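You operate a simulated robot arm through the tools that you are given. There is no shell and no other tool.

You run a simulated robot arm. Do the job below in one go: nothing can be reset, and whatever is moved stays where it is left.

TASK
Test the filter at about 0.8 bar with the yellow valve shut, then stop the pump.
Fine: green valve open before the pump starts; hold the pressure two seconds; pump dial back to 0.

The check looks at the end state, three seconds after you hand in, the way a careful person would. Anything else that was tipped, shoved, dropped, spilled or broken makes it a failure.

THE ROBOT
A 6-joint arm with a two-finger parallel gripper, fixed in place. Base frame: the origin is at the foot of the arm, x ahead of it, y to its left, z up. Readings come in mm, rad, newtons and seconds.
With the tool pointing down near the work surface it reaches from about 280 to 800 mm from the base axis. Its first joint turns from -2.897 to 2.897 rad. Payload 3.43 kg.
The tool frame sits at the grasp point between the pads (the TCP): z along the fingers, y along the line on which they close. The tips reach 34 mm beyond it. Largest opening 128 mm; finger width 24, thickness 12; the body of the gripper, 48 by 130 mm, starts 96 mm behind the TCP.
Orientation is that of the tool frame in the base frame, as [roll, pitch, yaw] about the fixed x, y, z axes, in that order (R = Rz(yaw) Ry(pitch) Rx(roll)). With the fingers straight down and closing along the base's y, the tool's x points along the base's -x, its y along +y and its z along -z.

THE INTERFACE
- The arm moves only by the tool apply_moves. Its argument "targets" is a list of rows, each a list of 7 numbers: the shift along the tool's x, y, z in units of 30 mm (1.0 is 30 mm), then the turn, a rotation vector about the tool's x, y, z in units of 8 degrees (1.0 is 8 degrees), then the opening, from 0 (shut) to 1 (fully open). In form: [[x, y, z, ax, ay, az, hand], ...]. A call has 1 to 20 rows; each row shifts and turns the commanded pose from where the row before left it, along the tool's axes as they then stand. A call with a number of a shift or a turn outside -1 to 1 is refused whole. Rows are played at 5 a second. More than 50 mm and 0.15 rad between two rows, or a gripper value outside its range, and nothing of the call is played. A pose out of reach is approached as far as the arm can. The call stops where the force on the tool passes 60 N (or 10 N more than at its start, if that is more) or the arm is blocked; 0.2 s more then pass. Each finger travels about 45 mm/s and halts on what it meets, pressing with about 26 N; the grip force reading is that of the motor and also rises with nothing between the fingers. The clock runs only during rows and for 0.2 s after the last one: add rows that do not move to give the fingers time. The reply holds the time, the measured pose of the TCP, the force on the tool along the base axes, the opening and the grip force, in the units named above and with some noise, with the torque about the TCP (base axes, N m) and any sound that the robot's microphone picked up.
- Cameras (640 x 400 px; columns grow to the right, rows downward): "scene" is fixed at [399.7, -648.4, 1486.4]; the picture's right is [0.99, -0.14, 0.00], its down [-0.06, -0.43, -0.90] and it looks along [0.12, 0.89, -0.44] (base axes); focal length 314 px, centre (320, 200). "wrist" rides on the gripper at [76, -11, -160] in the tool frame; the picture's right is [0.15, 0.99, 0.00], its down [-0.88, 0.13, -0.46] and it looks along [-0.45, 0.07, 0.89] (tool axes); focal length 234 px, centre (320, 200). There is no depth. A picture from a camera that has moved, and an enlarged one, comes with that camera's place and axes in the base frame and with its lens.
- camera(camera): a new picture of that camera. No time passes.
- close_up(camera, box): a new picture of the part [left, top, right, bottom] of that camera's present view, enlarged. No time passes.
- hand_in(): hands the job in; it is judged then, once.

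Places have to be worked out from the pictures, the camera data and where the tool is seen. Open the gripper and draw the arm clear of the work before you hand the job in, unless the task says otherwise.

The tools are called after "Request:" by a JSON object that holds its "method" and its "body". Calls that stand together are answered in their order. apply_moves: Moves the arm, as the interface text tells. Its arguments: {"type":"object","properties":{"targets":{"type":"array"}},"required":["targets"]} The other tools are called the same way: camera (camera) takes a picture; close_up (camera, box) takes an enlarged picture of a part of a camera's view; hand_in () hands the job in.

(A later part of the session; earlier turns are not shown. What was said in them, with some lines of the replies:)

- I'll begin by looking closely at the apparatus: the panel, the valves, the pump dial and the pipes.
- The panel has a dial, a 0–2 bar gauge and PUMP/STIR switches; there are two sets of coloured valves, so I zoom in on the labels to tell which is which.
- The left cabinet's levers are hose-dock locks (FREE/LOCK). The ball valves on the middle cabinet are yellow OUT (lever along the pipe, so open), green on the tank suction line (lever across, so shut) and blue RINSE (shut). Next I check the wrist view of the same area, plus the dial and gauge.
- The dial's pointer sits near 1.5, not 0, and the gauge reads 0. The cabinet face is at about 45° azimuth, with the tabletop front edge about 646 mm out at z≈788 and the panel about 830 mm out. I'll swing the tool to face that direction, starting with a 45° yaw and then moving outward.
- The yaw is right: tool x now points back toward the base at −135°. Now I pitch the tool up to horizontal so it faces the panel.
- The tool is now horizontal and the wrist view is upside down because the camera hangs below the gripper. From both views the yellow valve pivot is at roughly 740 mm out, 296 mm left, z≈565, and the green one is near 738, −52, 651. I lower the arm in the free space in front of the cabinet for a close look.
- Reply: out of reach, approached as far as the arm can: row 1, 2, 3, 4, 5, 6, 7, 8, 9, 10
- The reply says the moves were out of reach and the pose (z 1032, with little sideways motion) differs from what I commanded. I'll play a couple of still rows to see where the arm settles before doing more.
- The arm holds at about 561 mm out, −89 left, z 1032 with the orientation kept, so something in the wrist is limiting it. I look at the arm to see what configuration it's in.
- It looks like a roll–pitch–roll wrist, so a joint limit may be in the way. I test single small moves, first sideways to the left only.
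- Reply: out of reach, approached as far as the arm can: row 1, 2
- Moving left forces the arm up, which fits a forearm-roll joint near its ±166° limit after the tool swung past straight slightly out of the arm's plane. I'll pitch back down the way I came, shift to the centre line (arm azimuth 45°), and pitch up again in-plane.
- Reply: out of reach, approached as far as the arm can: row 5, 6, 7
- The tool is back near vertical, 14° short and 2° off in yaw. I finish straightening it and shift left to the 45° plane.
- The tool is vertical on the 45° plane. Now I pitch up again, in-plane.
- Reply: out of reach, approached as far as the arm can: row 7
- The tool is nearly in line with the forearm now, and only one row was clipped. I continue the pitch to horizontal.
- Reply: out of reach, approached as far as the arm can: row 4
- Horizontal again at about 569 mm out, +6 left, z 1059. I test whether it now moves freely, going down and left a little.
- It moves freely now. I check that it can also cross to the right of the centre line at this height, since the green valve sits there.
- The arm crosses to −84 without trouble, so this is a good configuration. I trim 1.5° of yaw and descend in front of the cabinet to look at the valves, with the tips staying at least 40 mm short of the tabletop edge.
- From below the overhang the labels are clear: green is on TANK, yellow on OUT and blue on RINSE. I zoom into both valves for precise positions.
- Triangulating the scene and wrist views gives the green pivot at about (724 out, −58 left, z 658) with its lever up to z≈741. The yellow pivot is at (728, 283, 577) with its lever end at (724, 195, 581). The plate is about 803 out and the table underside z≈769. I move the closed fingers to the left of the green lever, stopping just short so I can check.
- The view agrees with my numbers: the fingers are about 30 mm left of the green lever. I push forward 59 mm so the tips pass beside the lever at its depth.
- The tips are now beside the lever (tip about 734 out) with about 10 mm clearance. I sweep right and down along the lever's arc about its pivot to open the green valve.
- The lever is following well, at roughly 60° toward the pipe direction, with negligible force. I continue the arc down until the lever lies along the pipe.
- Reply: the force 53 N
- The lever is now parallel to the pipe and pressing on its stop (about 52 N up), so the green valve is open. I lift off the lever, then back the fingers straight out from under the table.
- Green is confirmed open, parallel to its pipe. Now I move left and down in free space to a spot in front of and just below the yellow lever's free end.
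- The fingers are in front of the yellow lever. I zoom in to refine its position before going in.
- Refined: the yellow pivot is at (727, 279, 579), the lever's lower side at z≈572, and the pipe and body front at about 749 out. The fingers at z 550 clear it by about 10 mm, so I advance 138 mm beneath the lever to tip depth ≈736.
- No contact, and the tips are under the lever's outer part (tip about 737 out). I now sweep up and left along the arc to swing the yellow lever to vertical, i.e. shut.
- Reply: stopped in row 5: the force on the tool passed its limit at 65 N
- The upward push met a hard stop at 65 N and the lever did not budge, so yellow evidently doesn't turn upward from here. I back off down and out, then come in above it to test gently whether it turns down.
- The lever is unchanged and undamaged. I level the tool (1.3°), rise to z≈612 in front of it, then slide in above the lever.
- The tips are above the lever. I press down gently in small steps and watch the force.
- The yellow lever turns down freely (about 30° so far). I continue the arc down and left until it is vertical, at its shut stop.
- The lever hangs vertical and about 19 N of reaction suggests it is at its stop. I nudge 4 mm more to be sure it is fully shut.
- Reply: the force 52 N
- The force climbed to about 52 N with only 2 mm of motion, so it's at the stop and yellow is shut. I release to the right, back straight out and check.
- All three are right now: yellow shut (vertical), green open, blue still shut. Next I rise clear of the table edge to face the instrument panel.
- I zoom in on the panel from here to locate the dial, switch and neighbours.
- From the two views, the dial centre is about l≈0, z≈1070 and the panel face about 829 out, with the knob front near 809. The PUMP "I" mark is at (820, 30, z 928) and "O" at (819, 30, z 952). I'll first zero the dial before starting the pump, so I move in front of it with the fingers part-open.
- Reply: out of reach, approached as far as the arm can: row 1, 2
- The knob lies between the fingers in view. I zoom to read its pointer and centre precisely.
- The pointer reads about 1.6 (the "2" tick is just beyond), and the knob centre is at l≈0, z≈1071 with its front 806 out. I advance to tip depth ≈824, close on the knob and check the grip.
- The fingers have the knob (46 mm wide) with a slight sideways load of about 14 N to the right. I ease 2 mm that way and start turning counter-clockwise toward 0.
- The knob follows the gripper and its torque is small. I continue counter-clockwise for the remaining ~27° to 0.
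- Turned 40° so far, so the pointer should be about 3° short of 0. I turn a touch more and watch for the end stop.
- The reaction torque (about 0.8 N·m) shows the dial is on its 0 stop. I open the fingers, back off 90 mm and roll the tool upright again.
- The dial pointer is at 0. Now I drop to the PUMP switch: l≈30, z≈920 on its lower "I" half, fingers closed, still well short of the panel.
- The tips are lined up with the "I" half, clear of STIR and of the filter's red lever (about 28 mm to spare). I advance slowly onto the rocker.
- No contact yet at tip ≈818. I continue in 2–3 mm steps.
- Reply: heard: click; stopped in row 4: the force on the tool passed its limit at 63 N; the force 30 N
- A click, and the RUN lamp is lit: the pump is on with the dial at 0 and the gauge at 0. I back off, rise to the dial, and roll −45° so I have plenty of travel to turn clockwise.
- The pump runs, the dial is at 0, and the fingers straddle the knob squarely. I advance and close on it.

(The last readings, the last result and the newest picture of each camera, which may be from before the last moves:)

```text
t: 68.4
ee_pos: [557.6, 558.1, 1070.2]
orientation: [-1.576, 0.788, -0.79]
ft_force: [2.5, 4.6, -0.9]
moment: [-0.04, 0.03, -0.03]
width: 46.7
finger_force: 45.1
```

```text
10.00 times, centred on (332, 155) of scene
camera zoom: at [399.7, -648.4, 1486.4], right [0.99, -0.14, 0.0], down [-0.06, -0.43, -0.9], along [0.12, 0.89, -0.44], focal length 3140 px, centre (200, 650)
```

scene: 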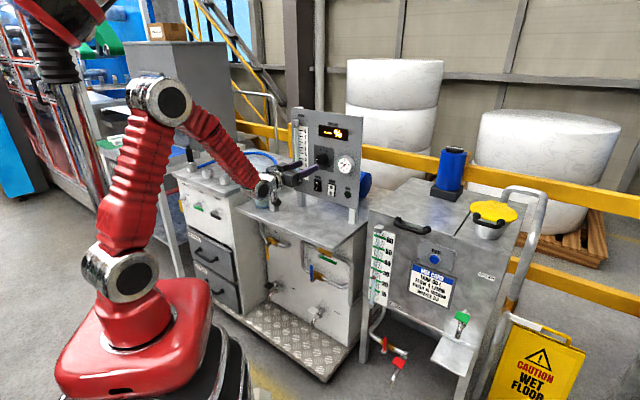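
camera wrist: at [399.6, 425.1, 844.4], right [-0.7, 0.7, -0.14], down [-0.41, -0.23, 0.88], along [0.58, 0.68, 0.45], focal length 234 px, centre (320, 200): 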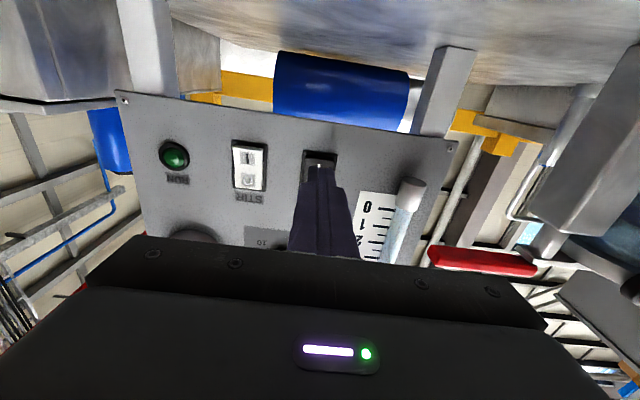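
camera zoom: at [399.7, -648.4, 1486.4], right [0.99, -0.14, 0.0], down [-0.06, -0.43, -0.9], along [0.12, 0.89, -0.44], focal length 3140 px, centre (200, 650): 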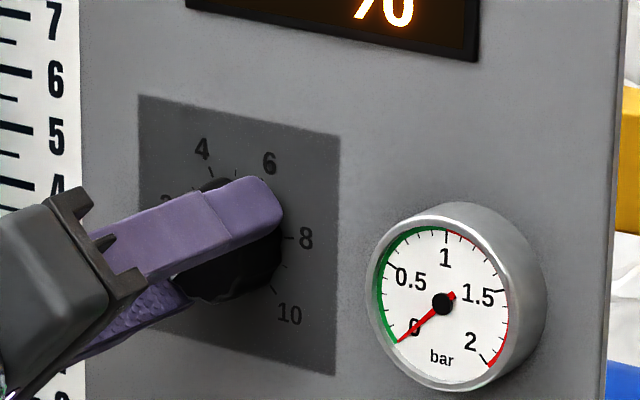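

I have the knob firmly and the gauge is still at 0. I turn clockwise about one dial unit (27°) and read the gauge.

Request:
{"method": "apply_moves", "body": {"targets": [[0, 0, 0, 0, 0, 0.56, 0], [0, 0, 0, 0, 0, 0.56, 0], [0, 0, 0, 0, 0, 0.56, 0], [0, 0, 0, 0, 0, 0.56, 0], [0, 0, 0, 0, 0, 0.56, 0], [0, 0, 0, 0, 0, 0.56, 0], [0, 0, 0, 0, 0, 0, 0], [0, 0, 0, 0, 0, 0, 0]]}}

Request:
{"method": "close_up", "body": {"camera": "scene", "box": [300, 135, 364, 175]}}

Request:
{"method": "close_up", "body": {"camera": "scene", "box": [285, 100, 370, 210]}}

```text
t: 70.2
ee_pos: [557.9, 558.9, 1070.0]
orientation: [-1.581, 1.259, -0.793]
ft_force: [10.4, 18.8, 0.1]
moment: [-0.08, 0.08, 0.25]
width: 46.9
finger_force: 44.9
```

```text
10.00 times, centred on (332, 155) of scene
camera zoom: at [399.7, -648.4, 1486.4], right [0.99, -0.14, 0.0], down [-0.06, -0.43, -0.9], along [0.12, 0.89, -0.44], focal length 3140 px, centre (200, 650)
```

zoom: 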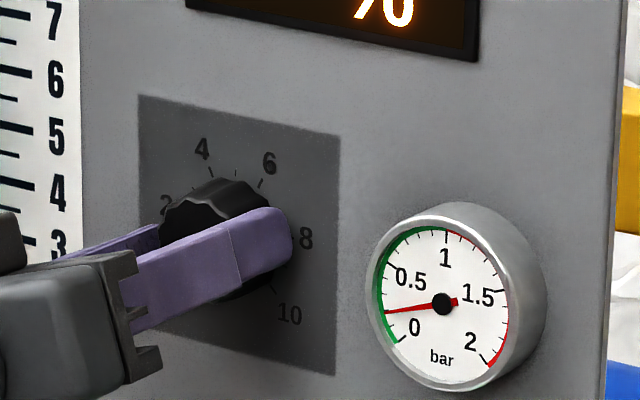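

```text
3.64 times, centred on (328, 155) of scene
camera zoom: at [399.7, -648.4, 1486.4], right [0.99, -0.14, 0.0], down [-0.06, -0.43, -0.9], along [0.12, 0.89, -0.44], focal length 1142 px, centre (293, 364)
```

zoom: 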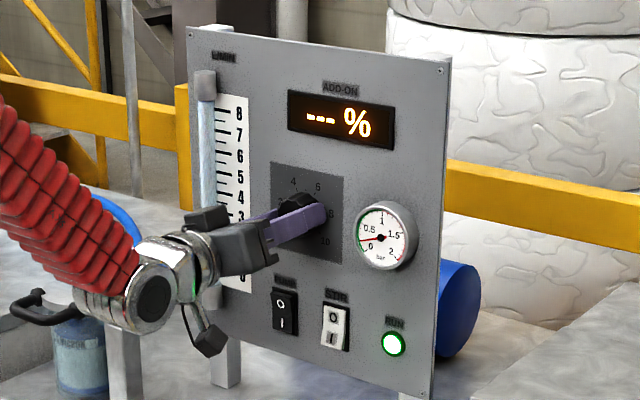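

At dial 1 the gauge reads about 0.18–0.2 bar, so roughly 0.2 bar per unit; 0.8 bar should be near 4. I continue clockwise to about 3 and read again.

Request:
{"method": "apply_moves", "body": {"targets": [[0, 0, 0, 0, 0, 0.56, 0], [0, 0, 0, 0, 0, 0.56, 0], [0, 0, 0, 0, 0, 0.56, 0], [0, 0, 0, 0, 0, 0.56, 0], [0, 0, 0, 0, 0, 0.56, 0], [0, 0, 0, 0, 0, 0.56, 0], [0, 0, 0, 0, 0, 0.56, 0], [0, 0, 0, 0, 0, 0.56, 0], [0, 0, 0, 0, 0, 0.56, 0], [0, 0, 0, 0, 0, 0.56, 0], [0, 0, 0, 0, 0, 0.56, 0], [0, 0, 0, 0, 0, 0.56, 0], [0, 0, 0, 0, 0, 0, 0]]}}

Request:
{"method": "close_up", "body": {"camera": "scene", "box": [300, 135, 364, 175]}}

Request:
{"method": "close_up", "body": {"camera": "wrist", "box": [220, 80, 420, 240]}}

```text
t: 73.0
ee_pos: [557.8, 558.0, 1069.0]
orientation: [1.578, 0.944, 2.362]
ft_force: [-0.7, 15.9, 0.4]
moment: [-0.12, 0.13, 0.54]
width: 46.8
finger_force: 45.5
```

```text
10.00 times, centred on (332, 155) of scene
camera zoom: at [399.7, -648.4, 1486.4], right [0.99, -0.14, 0.0], down [-0.06, -0.43, -0.9], along [0.12, 0.89, -0.44], focal length 3140 px, centre (200, 650)
```

zoom: 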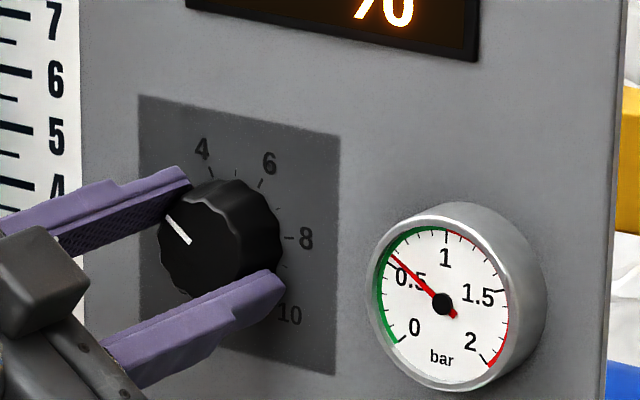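

```text
2.50 times, centred on (320, 160) of wrist
camera zoom: at [420.4, 468.9, 1002.1], right [-0.63, 0.63, 0.46], down [-0.03, -0.61, 0.79], along [0.78, 0.48, 0.4], focal length 585 px, centre (320, 300)
```

zoom: 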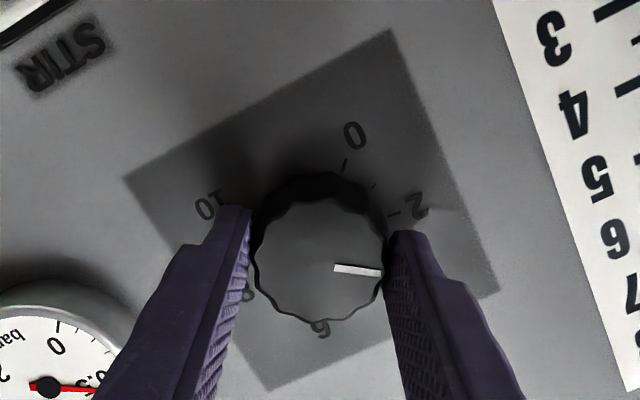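

Gauge ≈0.57–0.58 bar at dial 3. I turn about 0.9 unit more (24°) and let it settle.

Request:
{"method": "apply_moves", "body": {"targets": [[0, 0, 0, 0, 0, 0.5, 0], [0, 0, 0, 0, 0, 0.5, 0], [0, 0, 0, 0, 0, 0.5, 0], [0, 0, 0, 0, 0, 0.5, 0], [0, 0, 0, 0, 0, 0.5, 0], [0, 0, 0, 0, 0, 0.5, 0], [0, 0, 0, 0, 0, 0, 0], [0, 0, 0, 0, 0, 0, 0]]}}

Request:
{"method": "close_up", "body": {"camera": "scene", "box": [330, 150, 360, 182]}}

```text
t: 74.8
ee_pos: [556.2, 557.7, 1070.3]
orientation: [1.576, 0.524, 2.359]
ft_force: [1.5, 25.1, -0.1]
moment: [0.03, -0.07, 0.52]
width: 46.9
finger_force: 44.9
```

```text
12.50 times, centred on (345, 166) of scene
camera zoom: at [399.7, -648.4, 1486.4], right [0.99, -0.14, 0.0], down [-0.06, -0.43, -0.9], along [0.12, 0.89, -0.44], focal length 3925 px, centre (8, 625)
```

zoom: 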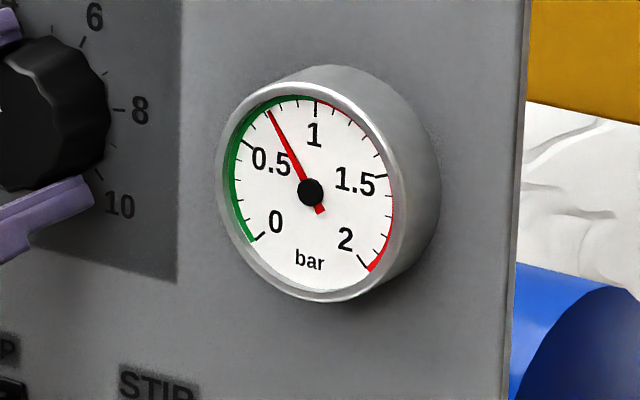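

The needle is at about 0.73 bar. I add about 9° more.

Request:
{"method": "apply_moves", "body": {"targets": [[0, 0, 0, 0, 0, 0.4, 0], [0, 0, 0, 0, 0, 0.4, 0], [0, 0, 0, 0, 0, 0.3, 0], [0, 0, 0, 0, 0, 0, 0], [0, 0, 0, 0, 0, 0, 0]]}}

Request:
{"method": "close_up", "body": {"camera": "scene", "box": [333, 153, 357, 177]}}

```text
t: 76.0
ee_pos: [557.0, 557.5, 1070.8]
orientation: [1.574, 0.374, 2.36]
ft_force: [-3.4, 19.9, 1.4]
moment: [0.02, -0.06, 0.53]
width: 46.8
finger_force: 45.0
```

```text
16.00 times, centred on (345, 165) of scene
camera zoom: at [399.7, -648.4, 1486.4], right [0.99, -0.14, 0.0], down [-0.06, -0.43, -0.9], along [0.12, 0.89, -0.44], focal length 5024 px, centre (-80, 760)
```

zoom: 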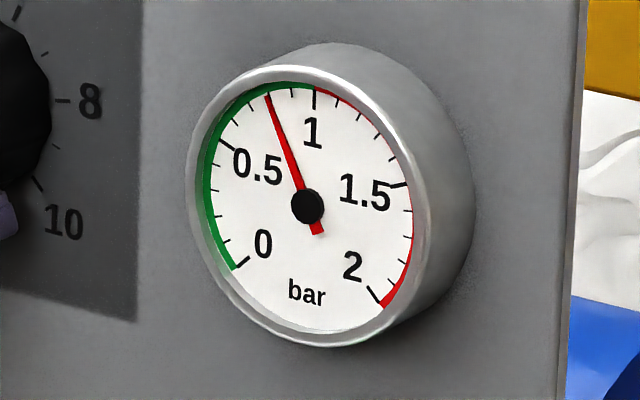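

The needle is on the 0.8 tick (about 0.80–0.81 bar). I hold still for about 3 seconds and confirm it stays there.

Request:
{"method": "apply_moves", "body": {"targets": [[0, 0, 0, 0, 0, 0, 0], [0, 0, 0, 0, 0, 0, 0], [0, 0, 0, 0, 0, 0, 0], [0, 0, 0, 0, 0, 0, 0], [0, 0, 0, 0, 0, 0, 0], [0, 0, 0, 0, 0, 0, 0], [0, 0, 0, 0, 0, 0, 0]]}}

Request:
{"method": "close_up", "body": {"camera": "scene", "box": [333, 153, 357, 177]}}

Request:
{"method": "close_up", "body": {"camera": "scene", "box": [240, 160, 360, 330]}}

```text
t: 77.6
ee_pos: [557.2, 558.6, 1070.3]
orientation: [1.573, 0.373, 2.357]
ft_force: [-5.4, 17.5, 1.9]
moment: [0.05, -0.02, 0.65]
width: 46.9
finger_force: 45.2
```

```text
16.00 times, centred on (345, 165) of scene
camera zoom: at [399.7, -648.4, 1486.4], right [0.99, -0.14, 0.0], down [-0.06, -0.43, -0.9], along [0.12, 0.89, -0.44], focal length 5024 px, centre (-80, 760)
```

zoom: 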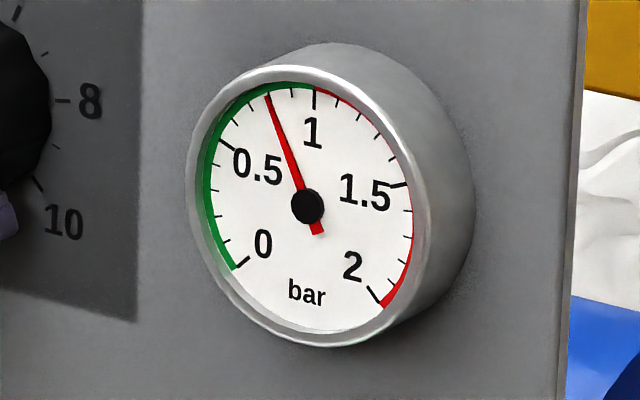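

```text
2.35 times, centred on (300, 245) of scene
camera zoom: at [399.7, -648.4, 1486.4], right [0.99, -0.14, 0.0], down [-0.06, -0.43, -0.9], along [0.12, 0.89, -0.44], focal length 739 px, centre (367, 94)
```

zoom: 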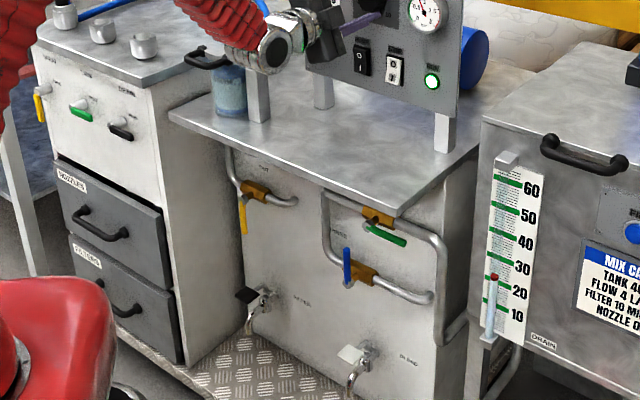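

Steady at 0.8 bar with no leaks in view, valves as set. I hold another 1.4 s for margin, then turn the dial back counter-clockwise most of the way.

Request:
{"method": "apply_moves", "body": {"targets": [[0, 0, 0, 0, 0, 0, 0], [0, 0, 0, 0, 0, 0, 0], [0, 0, 0, 0, 0, 0, 0], [0, 0, 0, 0, 0, 0, 0], [0, 0, 0, 0, 0, 0, 0], [0, 0, 0, 0, 0, 0, 0]]}}

Request:
{"method": "close_up", "body": {"camera": "scene", "box": [333, 153, 357, 177]}}

Request:
{"method": "apply_moves", "body": {"targets": [[0, 0, 0, 0, 0, -0.8, 0], [0, 0, 0, 0, 0, -0.8, 0], [0, 0, 0, 0, 0, -0.8, 0], [0, 0, 0, 0, 0, -0.8, 0], [0, 0, 0, 0, 0, -0.8, 0], [0, 0, 0, 0, 0, -0.8, 0], [0, 0, 0, 0, 0, -0.8, 0], [0, 0, 0, 0, 0, -0.8, 0], [0, 0, 0, 0, 0, -0.8, 0], [0, 0, 0, 0, 0, -0.8, 0], [0, 0, 0, 0, 0, -0.8, 0], [0, 0, 0, 0, 0, -0.8, 0], [0, 0, 0, 0, 0, -0.8, 0], [0, 0, 0, 0, 0, -0.8, 0], [0, 0, 0, 0, 0, -0.8, 0], [0, 0, 0, 0, 0, -0.8, 0], [0, 0, 0, 0, 0, 0, 0]]}}

Request:
{"method": "close_up", "body": {"camera": "scene", "box": [300, 135, 364, 175]}}

Request:
{"method": "close_up", "body": {"camera": "wrist", "box": [220, 80, 420, 240]}}

```text
t: 79.0
ee_pos: [557.7, 557.6, 1070.3]
orientation: [1.576, 0.375, 2.359]
ft_force: [-5.6, 18.0, 1.8]
moment: [0.05, -0.02, 0.61]
width: 47.0
finger_force: 45.1
```

```text
16.00 times, centred on (345, 165) of scene
camera zoom: at [399.7, -648.4, 1486.4], right [0.99, -0.14, 0.0], down [-0.06, -0.43, -0.9], along [0.12, 0.89, -0.44], focal length 5024 px, centre (-80, 760)
```

zoom: 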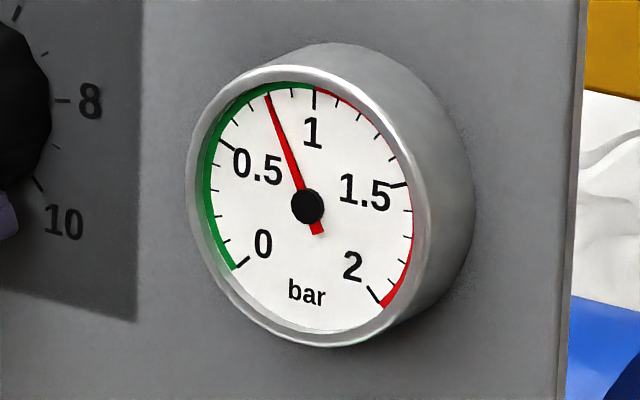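

```text
t: 82.6
ee_pos: [557.3, 557.2, 1070.8]
orientation: [-1.577, 0.98, -0.789]
ft_force: [-7.7, 11.1, 1.3]
moment: [0.16, -0.14, 0.61]
width: 46.7
finger_force: 45.3
```

```text
10.00 times, centred on (332, 155) of scene
camera zoom: at [399.7, -648.4, 1486.4], right [0.99, -0.14, 0.0], down [-0.06, -0.43, -0.9], along [0.12, 0.89, -0.44], focal length 3140 px, centre (200, 650)
```

zoom: 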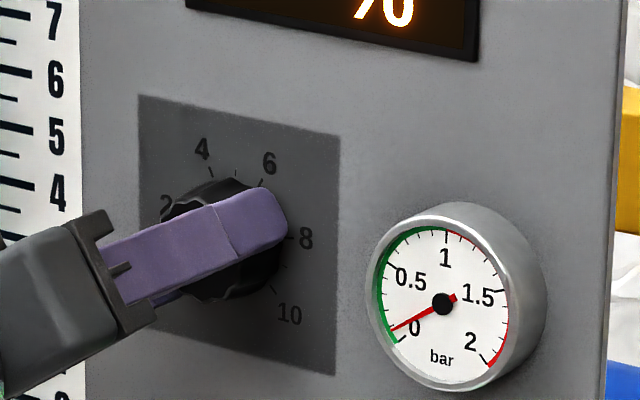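

```text
2.50 times, centred on (320, 160) of wrist
camera zoom: at [481.9, 407.2, 1013.3], right [-0.53, 0.52, -0.67], down [-0.74, 0.1, 0.66], along [0.41, 0.85, 0.33], focal length 585 px, centre (320, 300)
```

zoom: 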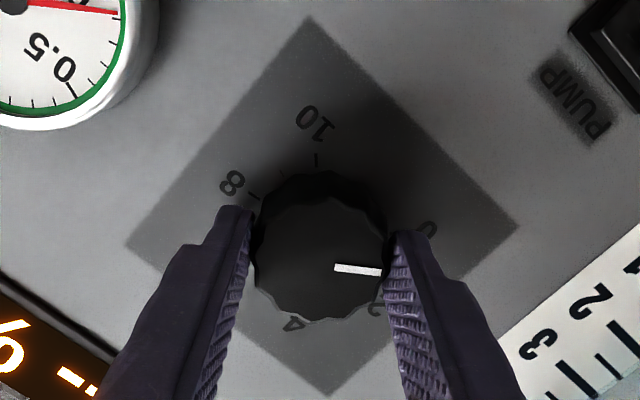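

The gauge is down near 0.08 bar with about 11° left. I turn to the 0 stop, watching the torque.

Request:
{"method": "apply_moves", "body": {"targets": [[0, 0, 0, 0, 0, -0.4, 0], [0, 0, 0, 0, 0, -0.4, 0], [0, 0, 0, 0, 0, -0.4, 0], [0, 0, 0, 0, 0, -0.3, 0], [0, 0, 0, 0, 0, -0.15, 0], [0, 0, 0, 0, 0, 0, 0], [0, 0, 0, 0, 0, 0, 0]]}}

Request:
{"method": "close_up", "body": {"camera": "scene", "box": [300, 135, 364, 175]}}

Request:
{"method": "close_up", "body": {"camera": "wrist", "box": [220, 80, 420, 240]}}

```text
t: 84.2
ee_pos: [556.6, 556.4, 1070.2]
orientation: [-1.577, 0.752, -0.79]
ft_force: [-4.2, 6.7, -1.5]
moment: [0.36, 0.39, 0.16]
width: 46.7
finger_force: 45.6
```

```text
10.00 times, centred on (332, 155) of scene
camera zoom: at [399.7, -648.4, 1486.4], right [0.99, -0.14, 0.0], down [-0.06, -0.43, -0.9], along [0.12, 0.89, -0.44], focal length 3140 px, centre (200, 650)
```

zoom: 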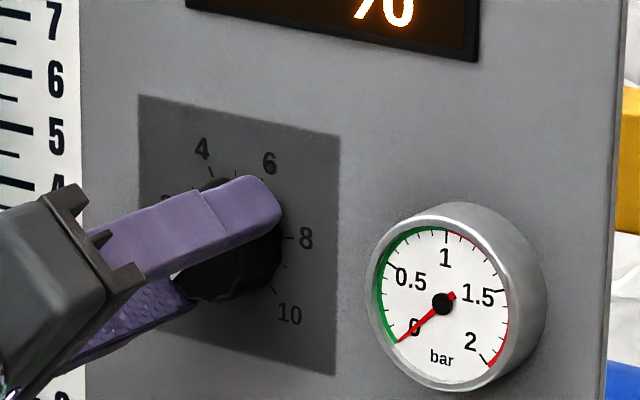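

```text
2.50 times, centred on (320, 160) of wrist
camera zoom: at [490.2, 398.8, 1026.3], right [-0.4, 0.4, -0.82], down [-0.84, 0.2, 0.51], along [0.36, 0.9, 0.26], focal length 585 px, centre (320, 300)
```

zoom: 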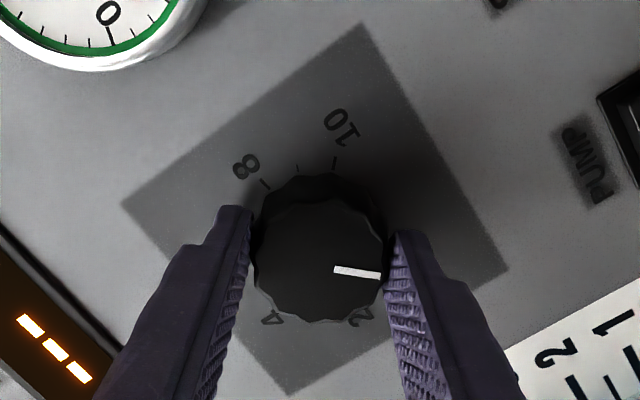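

The dial is on its 0 stop and the gauge reads 0. I release the knob, back off and roll upright.

Request:
{"method": "apply_moves", "body": {"targets": [[0, 0, 0, 0, 0, 0, 0.55], [0, 0, 0, 0, 0, 0, 0.55], [0, 0, 0, 0, 0, 0, 0.55], [0, 0, -0.7, 0, 0, 0, 0.55], [0, 0, -0.8, 0, 0, 0, 0.55], [0, 0, -1, 0, 0, 0, 0.55], [0, 0, -1, 0, 0, 1, 0.4], [0, 0, 0, 0, 0, 1, 0.2], [0, 0, 0, 0, 0, 1, 0], [0, 0, 0, 0, 0, 1, 0], [0, 0, 0, 0, 0, 1, 0], [0, 0, 0, 0, 0, 0.86, 0], [0, 0, 0, 0, 0, 0, 0]]}}

Request:
{"method": "camera", "body": {"camera": "wrist"}}

Request:
{"method": "close_up", "body": {"camera": "scene", "box": [290, 130, 370, 210]}}

```text
t: 87.0
ee_pos: [483.8, 483.8, 1071.1]
orientation: [2.977, 1.567, -2.519]
ft_force: [0.0, -0.4, 0.1]
moment: [0.0, -0.02, 0.01]
width: 0.1
finger_force: 25.6
```

```text
taken
camera wrist: at [379.4, 361.0, 994.6], right [-0.7, 0.7, -0.15], down [-0.41, -0.23, 0.88], along [0.58, 0.68, 0.45], focal length 234 px, centre (320, 200)
```

wrist: 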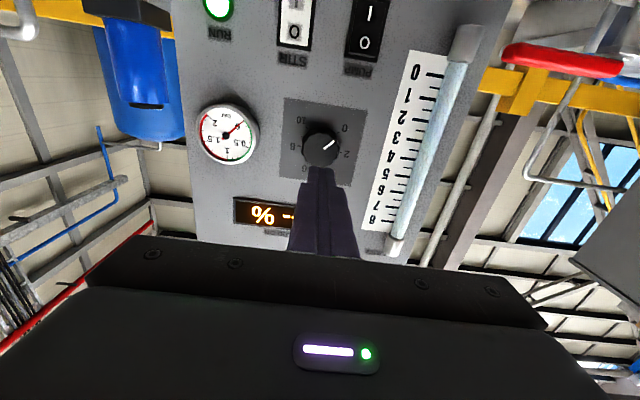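

```text
5.00 times, centred on (330, 170) of scene
camera zoom: at [399.7, -648.4, 1486.4], right [0.99, -0.14, 0.0], down [-0.06, -0.43, -0.9], along [0.12, 0.89, -0.44], focal length 1570 px, centre (270, 350)
```

zoom: 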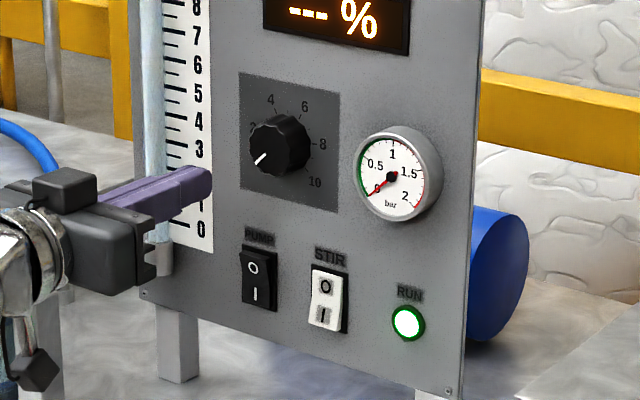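

The dial is at 0 and the gauge at 0. Now I go to the upper "O" half of the PUMP rocker (l≈30, z≈959).

Request:
{"method": "apply_moves", "body": {"targets": [[0.93, 0.25, 0, 0, 0, 0, 0], [0.93, 0.25, 0, 0, 0, 0, 0], [0.93, 0.25, 0, 0, 0, 0, 0], [0.93, 0.25, 0, 0, 0, 0, 0], [0, 0, 1, 0, 0, 0, 0], [0, 0, 1, 0, 0, 0, 0], [0, 0, 0, 0, 0, 0, 0]]}}

Request:
{"method": "close_up", "body": {"camera": "wrist", "box": [200, 80, 400, 220]}}

Request:
{"method": "close_up", "body": {"camera": "scene", "box": [285, 150, 365, 220]}}

```text
t: 88.6
ee_pos: [504.7, 548.2, 958.7]
orientation: [-2.79, 1.566, -2.004]
ft_force: [1.1, -0.3, 0.8]
moment: [0.01, 0.0, 0.0]
width: 0.0
finger_force: 26.2
```

```text
2.86 times, centred on (300, 150) of wrist
camera zoom: at [400.5, 425.2, 882.8], right [-0.7, 0.7, -0.15], down [-0.41, -0.23, 0.88], along [0.58, 0.68, 0.45], focal length 669 px, centre (377, 343)
```

zoom: 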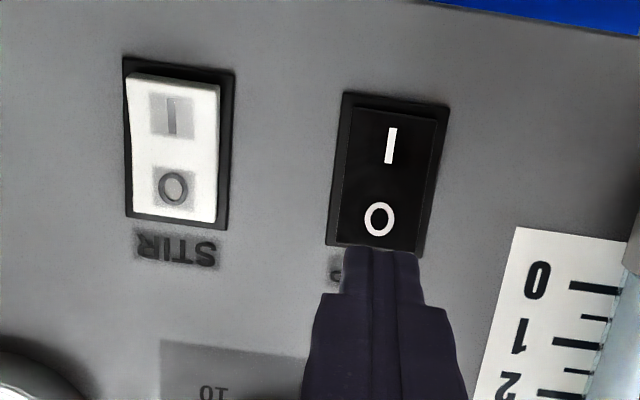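

```text
5.71 times, centred on (325, 185) of scene
camera zoom: at [399.7, -648.4, 1486.4], right [0.99, -0.14, 0.0], down [-0.06, -0.43, -0.9], along [0.12, 0.89, -0.44], focal length 1794 px, centre (291, 286)
```

zoom: 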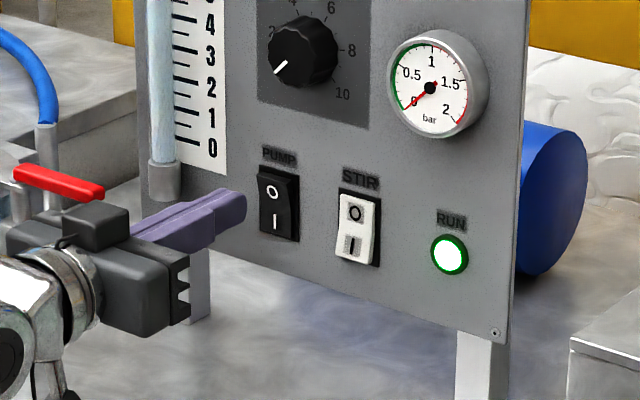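

The tips line up with the "O" half. I lower 4 mm and advance slowly onto it.

Request:
{"method": "apply_moves", "body": {"targets": [[0.13, 0, 0.5, 0, 0, 0, 0], [0, 0, 0.5, 0, 0, 0, 0], [0, 0, 0.1, 0, 0, 0, 0], [0, 0, 0.1, 0, 0, 0, 0], [0, 0, 0.08, 0, 0, 0, 0], [0, 0, 0.08, 0, 0, 0, 0], [0, 0, 0.08, 0, 0, 0, 0], [0, 0, 0, 0, 0, 0, 0]]}}

Request:
{"method": "close_up", "body": {"camera": "scene", "box": [285, 150, 365, 220]}}

```text
t: 90.4
ee_pos: [533.2, 577.5, 955.1]
orientation: [-2.808, 1.567, -2.024]
ft_force: [-1.2, 0.2, -0.4]
moment: [0.04, -0.03, -0.02]
width: 0.1
finger_force: 26.0
```

```text
5.71 times, centred on (325, 185) of scene
camera zoom: at [399.7, -648.4, 1486.4], right [0.99, -0.14, 0.0], down [-0.06, -0.43, -0.9], along [0.12, 0.89, -0.44], focal length 1794 px, centre (291, 286)
```

zoom: 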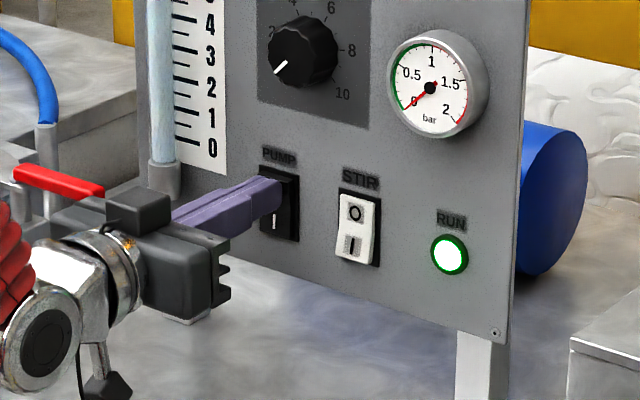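

Tip is now about 819.5 with no contact yet, and the lamp is still on. A few more 2.5 mm steps should press it.

Request:
{"method": "apply_moves", "body": {"targets": [[0, 0, 0.08, 0, 0, 0, 0], [0, 0, 0.08, 0, 0, 0, 0], [0, 0, 0.06, 0, 0, 0, 0], [0, 0, 0, 0, 0, 0, 0]]}}

Request:
{"method": "close_up", "body": {"camera": "scene", "box": [285, 150, 365, 220]}}

```text
t: 91.1
ee_pos: [536.3, 579.0, 955.7]
orientation: [-2.884, 1.566, -2.1]
ft_force: [-23.6, -23.5, 9.3]
moment: [0.08, 0.2, -0.05]
width: 0.0
finger_force: 25.9
heard: click
stopped in row 3: the force on the tool passed its limit at 69 N (the readings are from after the stop); the commanded pose is now the measured one
```

```text
5.71 times, centred on (325, 185) of scene
camera zoom: at [399.7, -648.4, 1486.4], right [0.99, -0.14, 0.0], down [-0.06, -0.43, -0.9], along [0.12, 0.89, -0.44], focal length 1794 px, centre (291, 286)
```

zoom: 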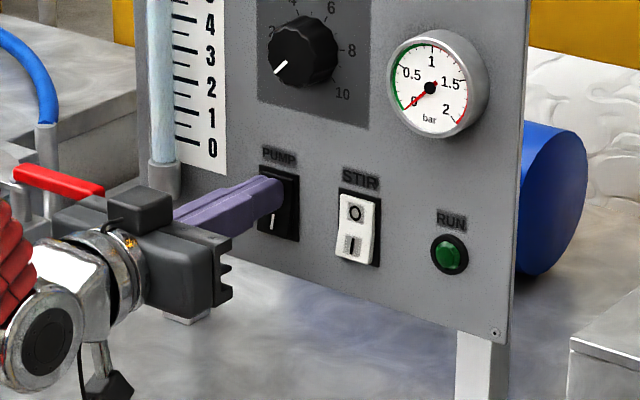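

Click again and the RUN lamp is out: the pump is stopped. I back straight off past the table edge and open the gripper.

Request:
{"method": "apply_moves", "body": {"targets": [[0, 0, -0.5, 0, 0, 0, 0], [0, 0, -1, 0, 0, 0, 0], [0, 0, -1, 0, 0, 0, 0], [0, 0, -1, 0, 0, 0, 0], [0, 0, -1, 0, 0, 0, 0], [0, 0, -1, 0, 0, 0, 0], [0, 0, -1, 0, 0, 0, 0], [0, 0, 0, 0, 0, 0, 0.5], [0, 0, 0, 0, 0, 0, 1], [0, 0, 0, 0, 0, 0, 1], [0, 0, 0, 0, 0, 0, 1], [0, 0, 0, 0, 0, 0, 1]]}}

Request:
{"method": "camera", "body": {"camera": "scene"}}

Request:
{"method": "camera", "body": {"camera": "wrist"}}

Request:
{"method": "close_up", "body": {"camera": "scene", "box": [285, 100, 370, 210]}}

Request:
{"method": "close_up", "body": {"camera": "scene", "box": [240, 210, 370, 330]}}

Request:
{"method": "close_up", "body": {"camera": "scene", "box": [308, 142, 338, 172]}}

```text
t: 93.7
ee_pos: [399.6, 441.0, 953.9]
orientation: [-3.004, 1.566, -2.218]
ft_force: [-0.3, 0.1, 0.0]
moment: [0.01, 0.01, 0.02]
width: 103.0
finger_force: 0.1
```

```text
taken
```

scene: 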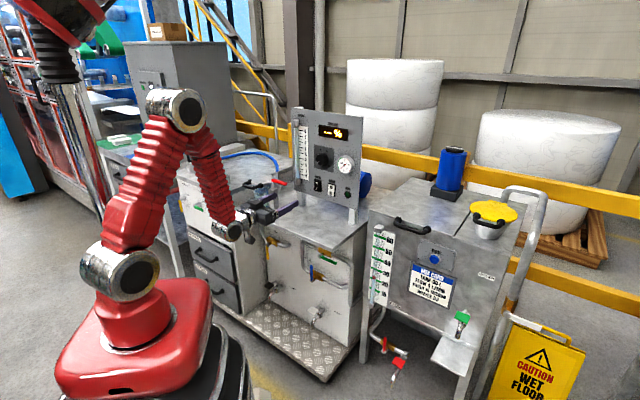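

```text
taken
camera wrist: at [294.9, 318.7, 879.2], right [-0.7, 0.7, -0.15], down [-0.41, -0.23, 0.88], along [0.58, 0.68, 0.45], focal length 234 px, centre (320, 200)
```

wrist: 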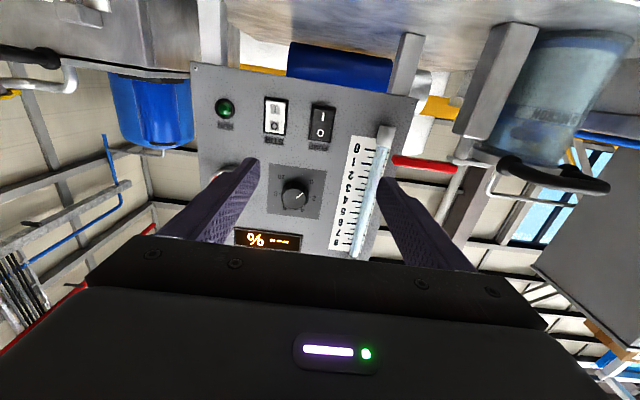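

```text
3.64 times, centred on (328, 155) of scene
camera zoom: at [399.7, -648.4, 1486.4], right [0.99, -0.14, 0.0], down [-0.06, -0.43, -0.9], along [0.12, 0.89, -0.44], focal length 1142 px, centre (293, 364)
```

zoom: 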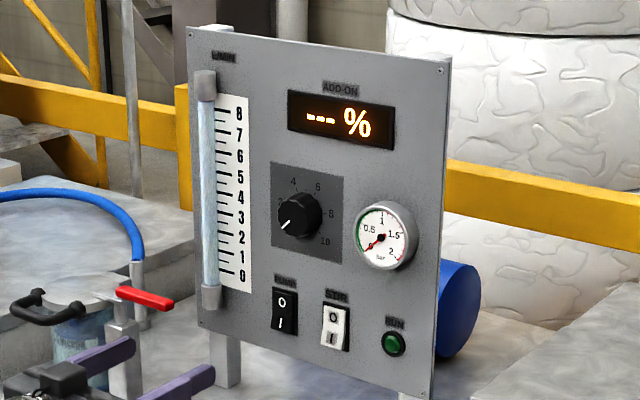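

```text
3.33 times, centred on (305, 270) of scene
camera zoom: at [399.7, -648.4, 1486.4], right [0.99, -0.14, 0.0], down [-0.06, -0.43, -0.9], along [0.12, 0.89, -0.44], focal length 1047 px, centre (370, -33)
```

zoom: 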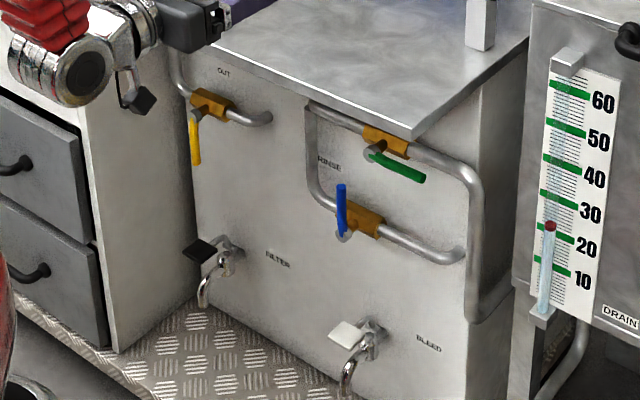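

```text
13.33 times, centred on (323, 157) of scene
camera zoom: at [399.7, -648.4, 1486.4], right [0.99, -0.14, 0.0], down [-0.06, -0.43, -0.9], along [0.12, 0.89, -0.44], focal length 4186 px, centre (280, 773)
```

zoom: 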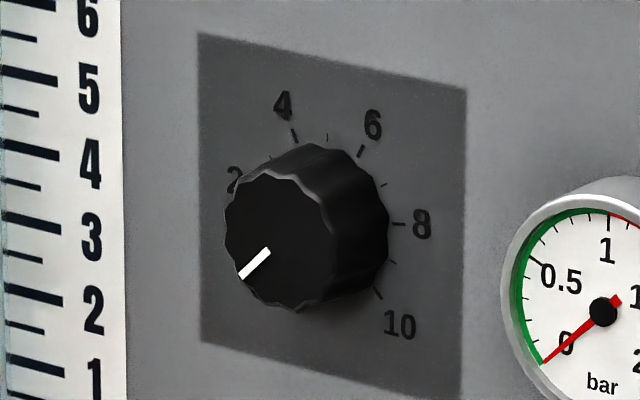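

Everything reads as wanted: pump switch at O with the lamp out, dial at 0, gauge 0, yellow shut, green open, blue and STIR untouched. I finish opening the gripper and draw the arm a little further back.

Request:
{"method": "apply_moves", "body": {"targets": [[0, 0, -0.5, 0, 0, 0, 1], [0, 0, -0.5, 0, 0, 0, 1], [0, 0, -0.3, 0, 0, 0, 1], [0, 0, 0, 0, 0, 0, 1], [0, 0, 0, 0, 0, 0, 1]]}}

Request:
{"method": "camera", "body": {"camera": "scene"}}

Request:
{"method": "close_up", "body": {"camera": "scene", "box": [160, 130, 380, 340]}}

```text
t: 94.9
ee_pos: [374.7, 417.3, 954.0]
orientation: [-2.991, 1.567, -2.205]
ft_force: [-1.0, 0.5, -0.5]
moment: [-0.01, -0.03, -0.03]
width: 128.2
finger_force: 0.0
out of reach, approached as far as the arm can: row 3
```

```text
taken
```

scene: 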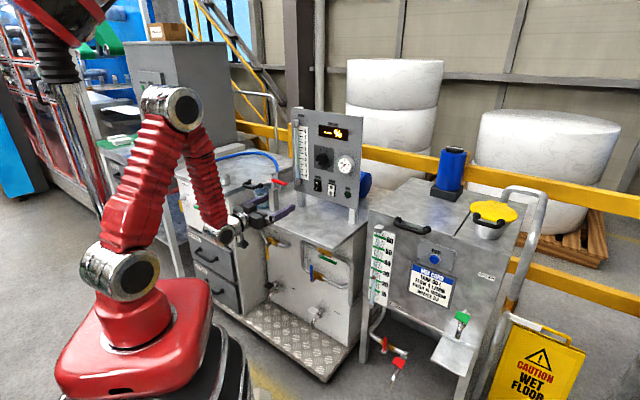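

```text
1.90 times, centred on (270, 235) of scene
camera zoom: at [399.7, -648.4, 1486.4], right [0.99, -0.14, 0.0], down [-0.06, -0.43, -0.9], along [0.12, 0.89, -0.44], focal length 598 px, centre (415, 133)
```

zoom: 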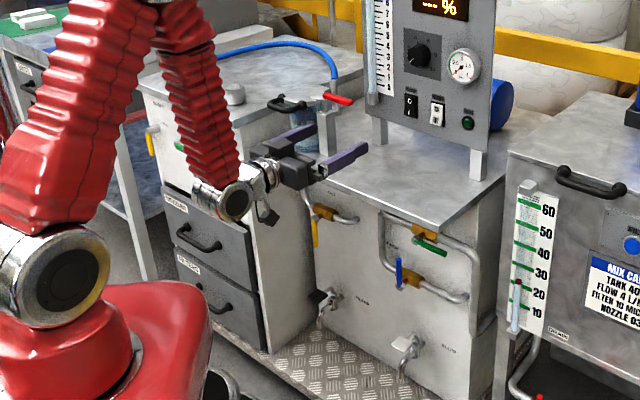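

The gripper is fully open and clear of the equipment. The valves, dial, switches and everything around them look undisturbed, so I hand the job in.

Request:
{"method": "hand_in", "body": {}}

```text
The job is handed in.
```

The filter was tested at about 0.8 bar with the yellow valve shut, and the pump is now stopped. I have handed the job in.

- **Valves:** I opened the green valve (labelled TANK) and shut the yellow one (labelled OUT) before starting the pump. Both are still that way, and the blue RINSE valve was left shut. The yellow lever shuts downward. I first pushed it up, hit its stop at about 65 N without moving it, and saw no damage.
- **Dial before the start:** It was at about 1.6 when I began, so I turned it to 0 before switching the pump on.
- **Pressure test:** The gauge read about 0.8 bar at roughly dial 4. It held steady for just over 3 seconds, and I saw no leaks.
- **Shutdown:** I turned the dial back to its 0 stop, the gauge fell to 0, and I switched the pump off. The RUN lamp went out.

The gripper is open and the arm is clear of the equipment. I saw nothing else moved, and STIR stayed off.
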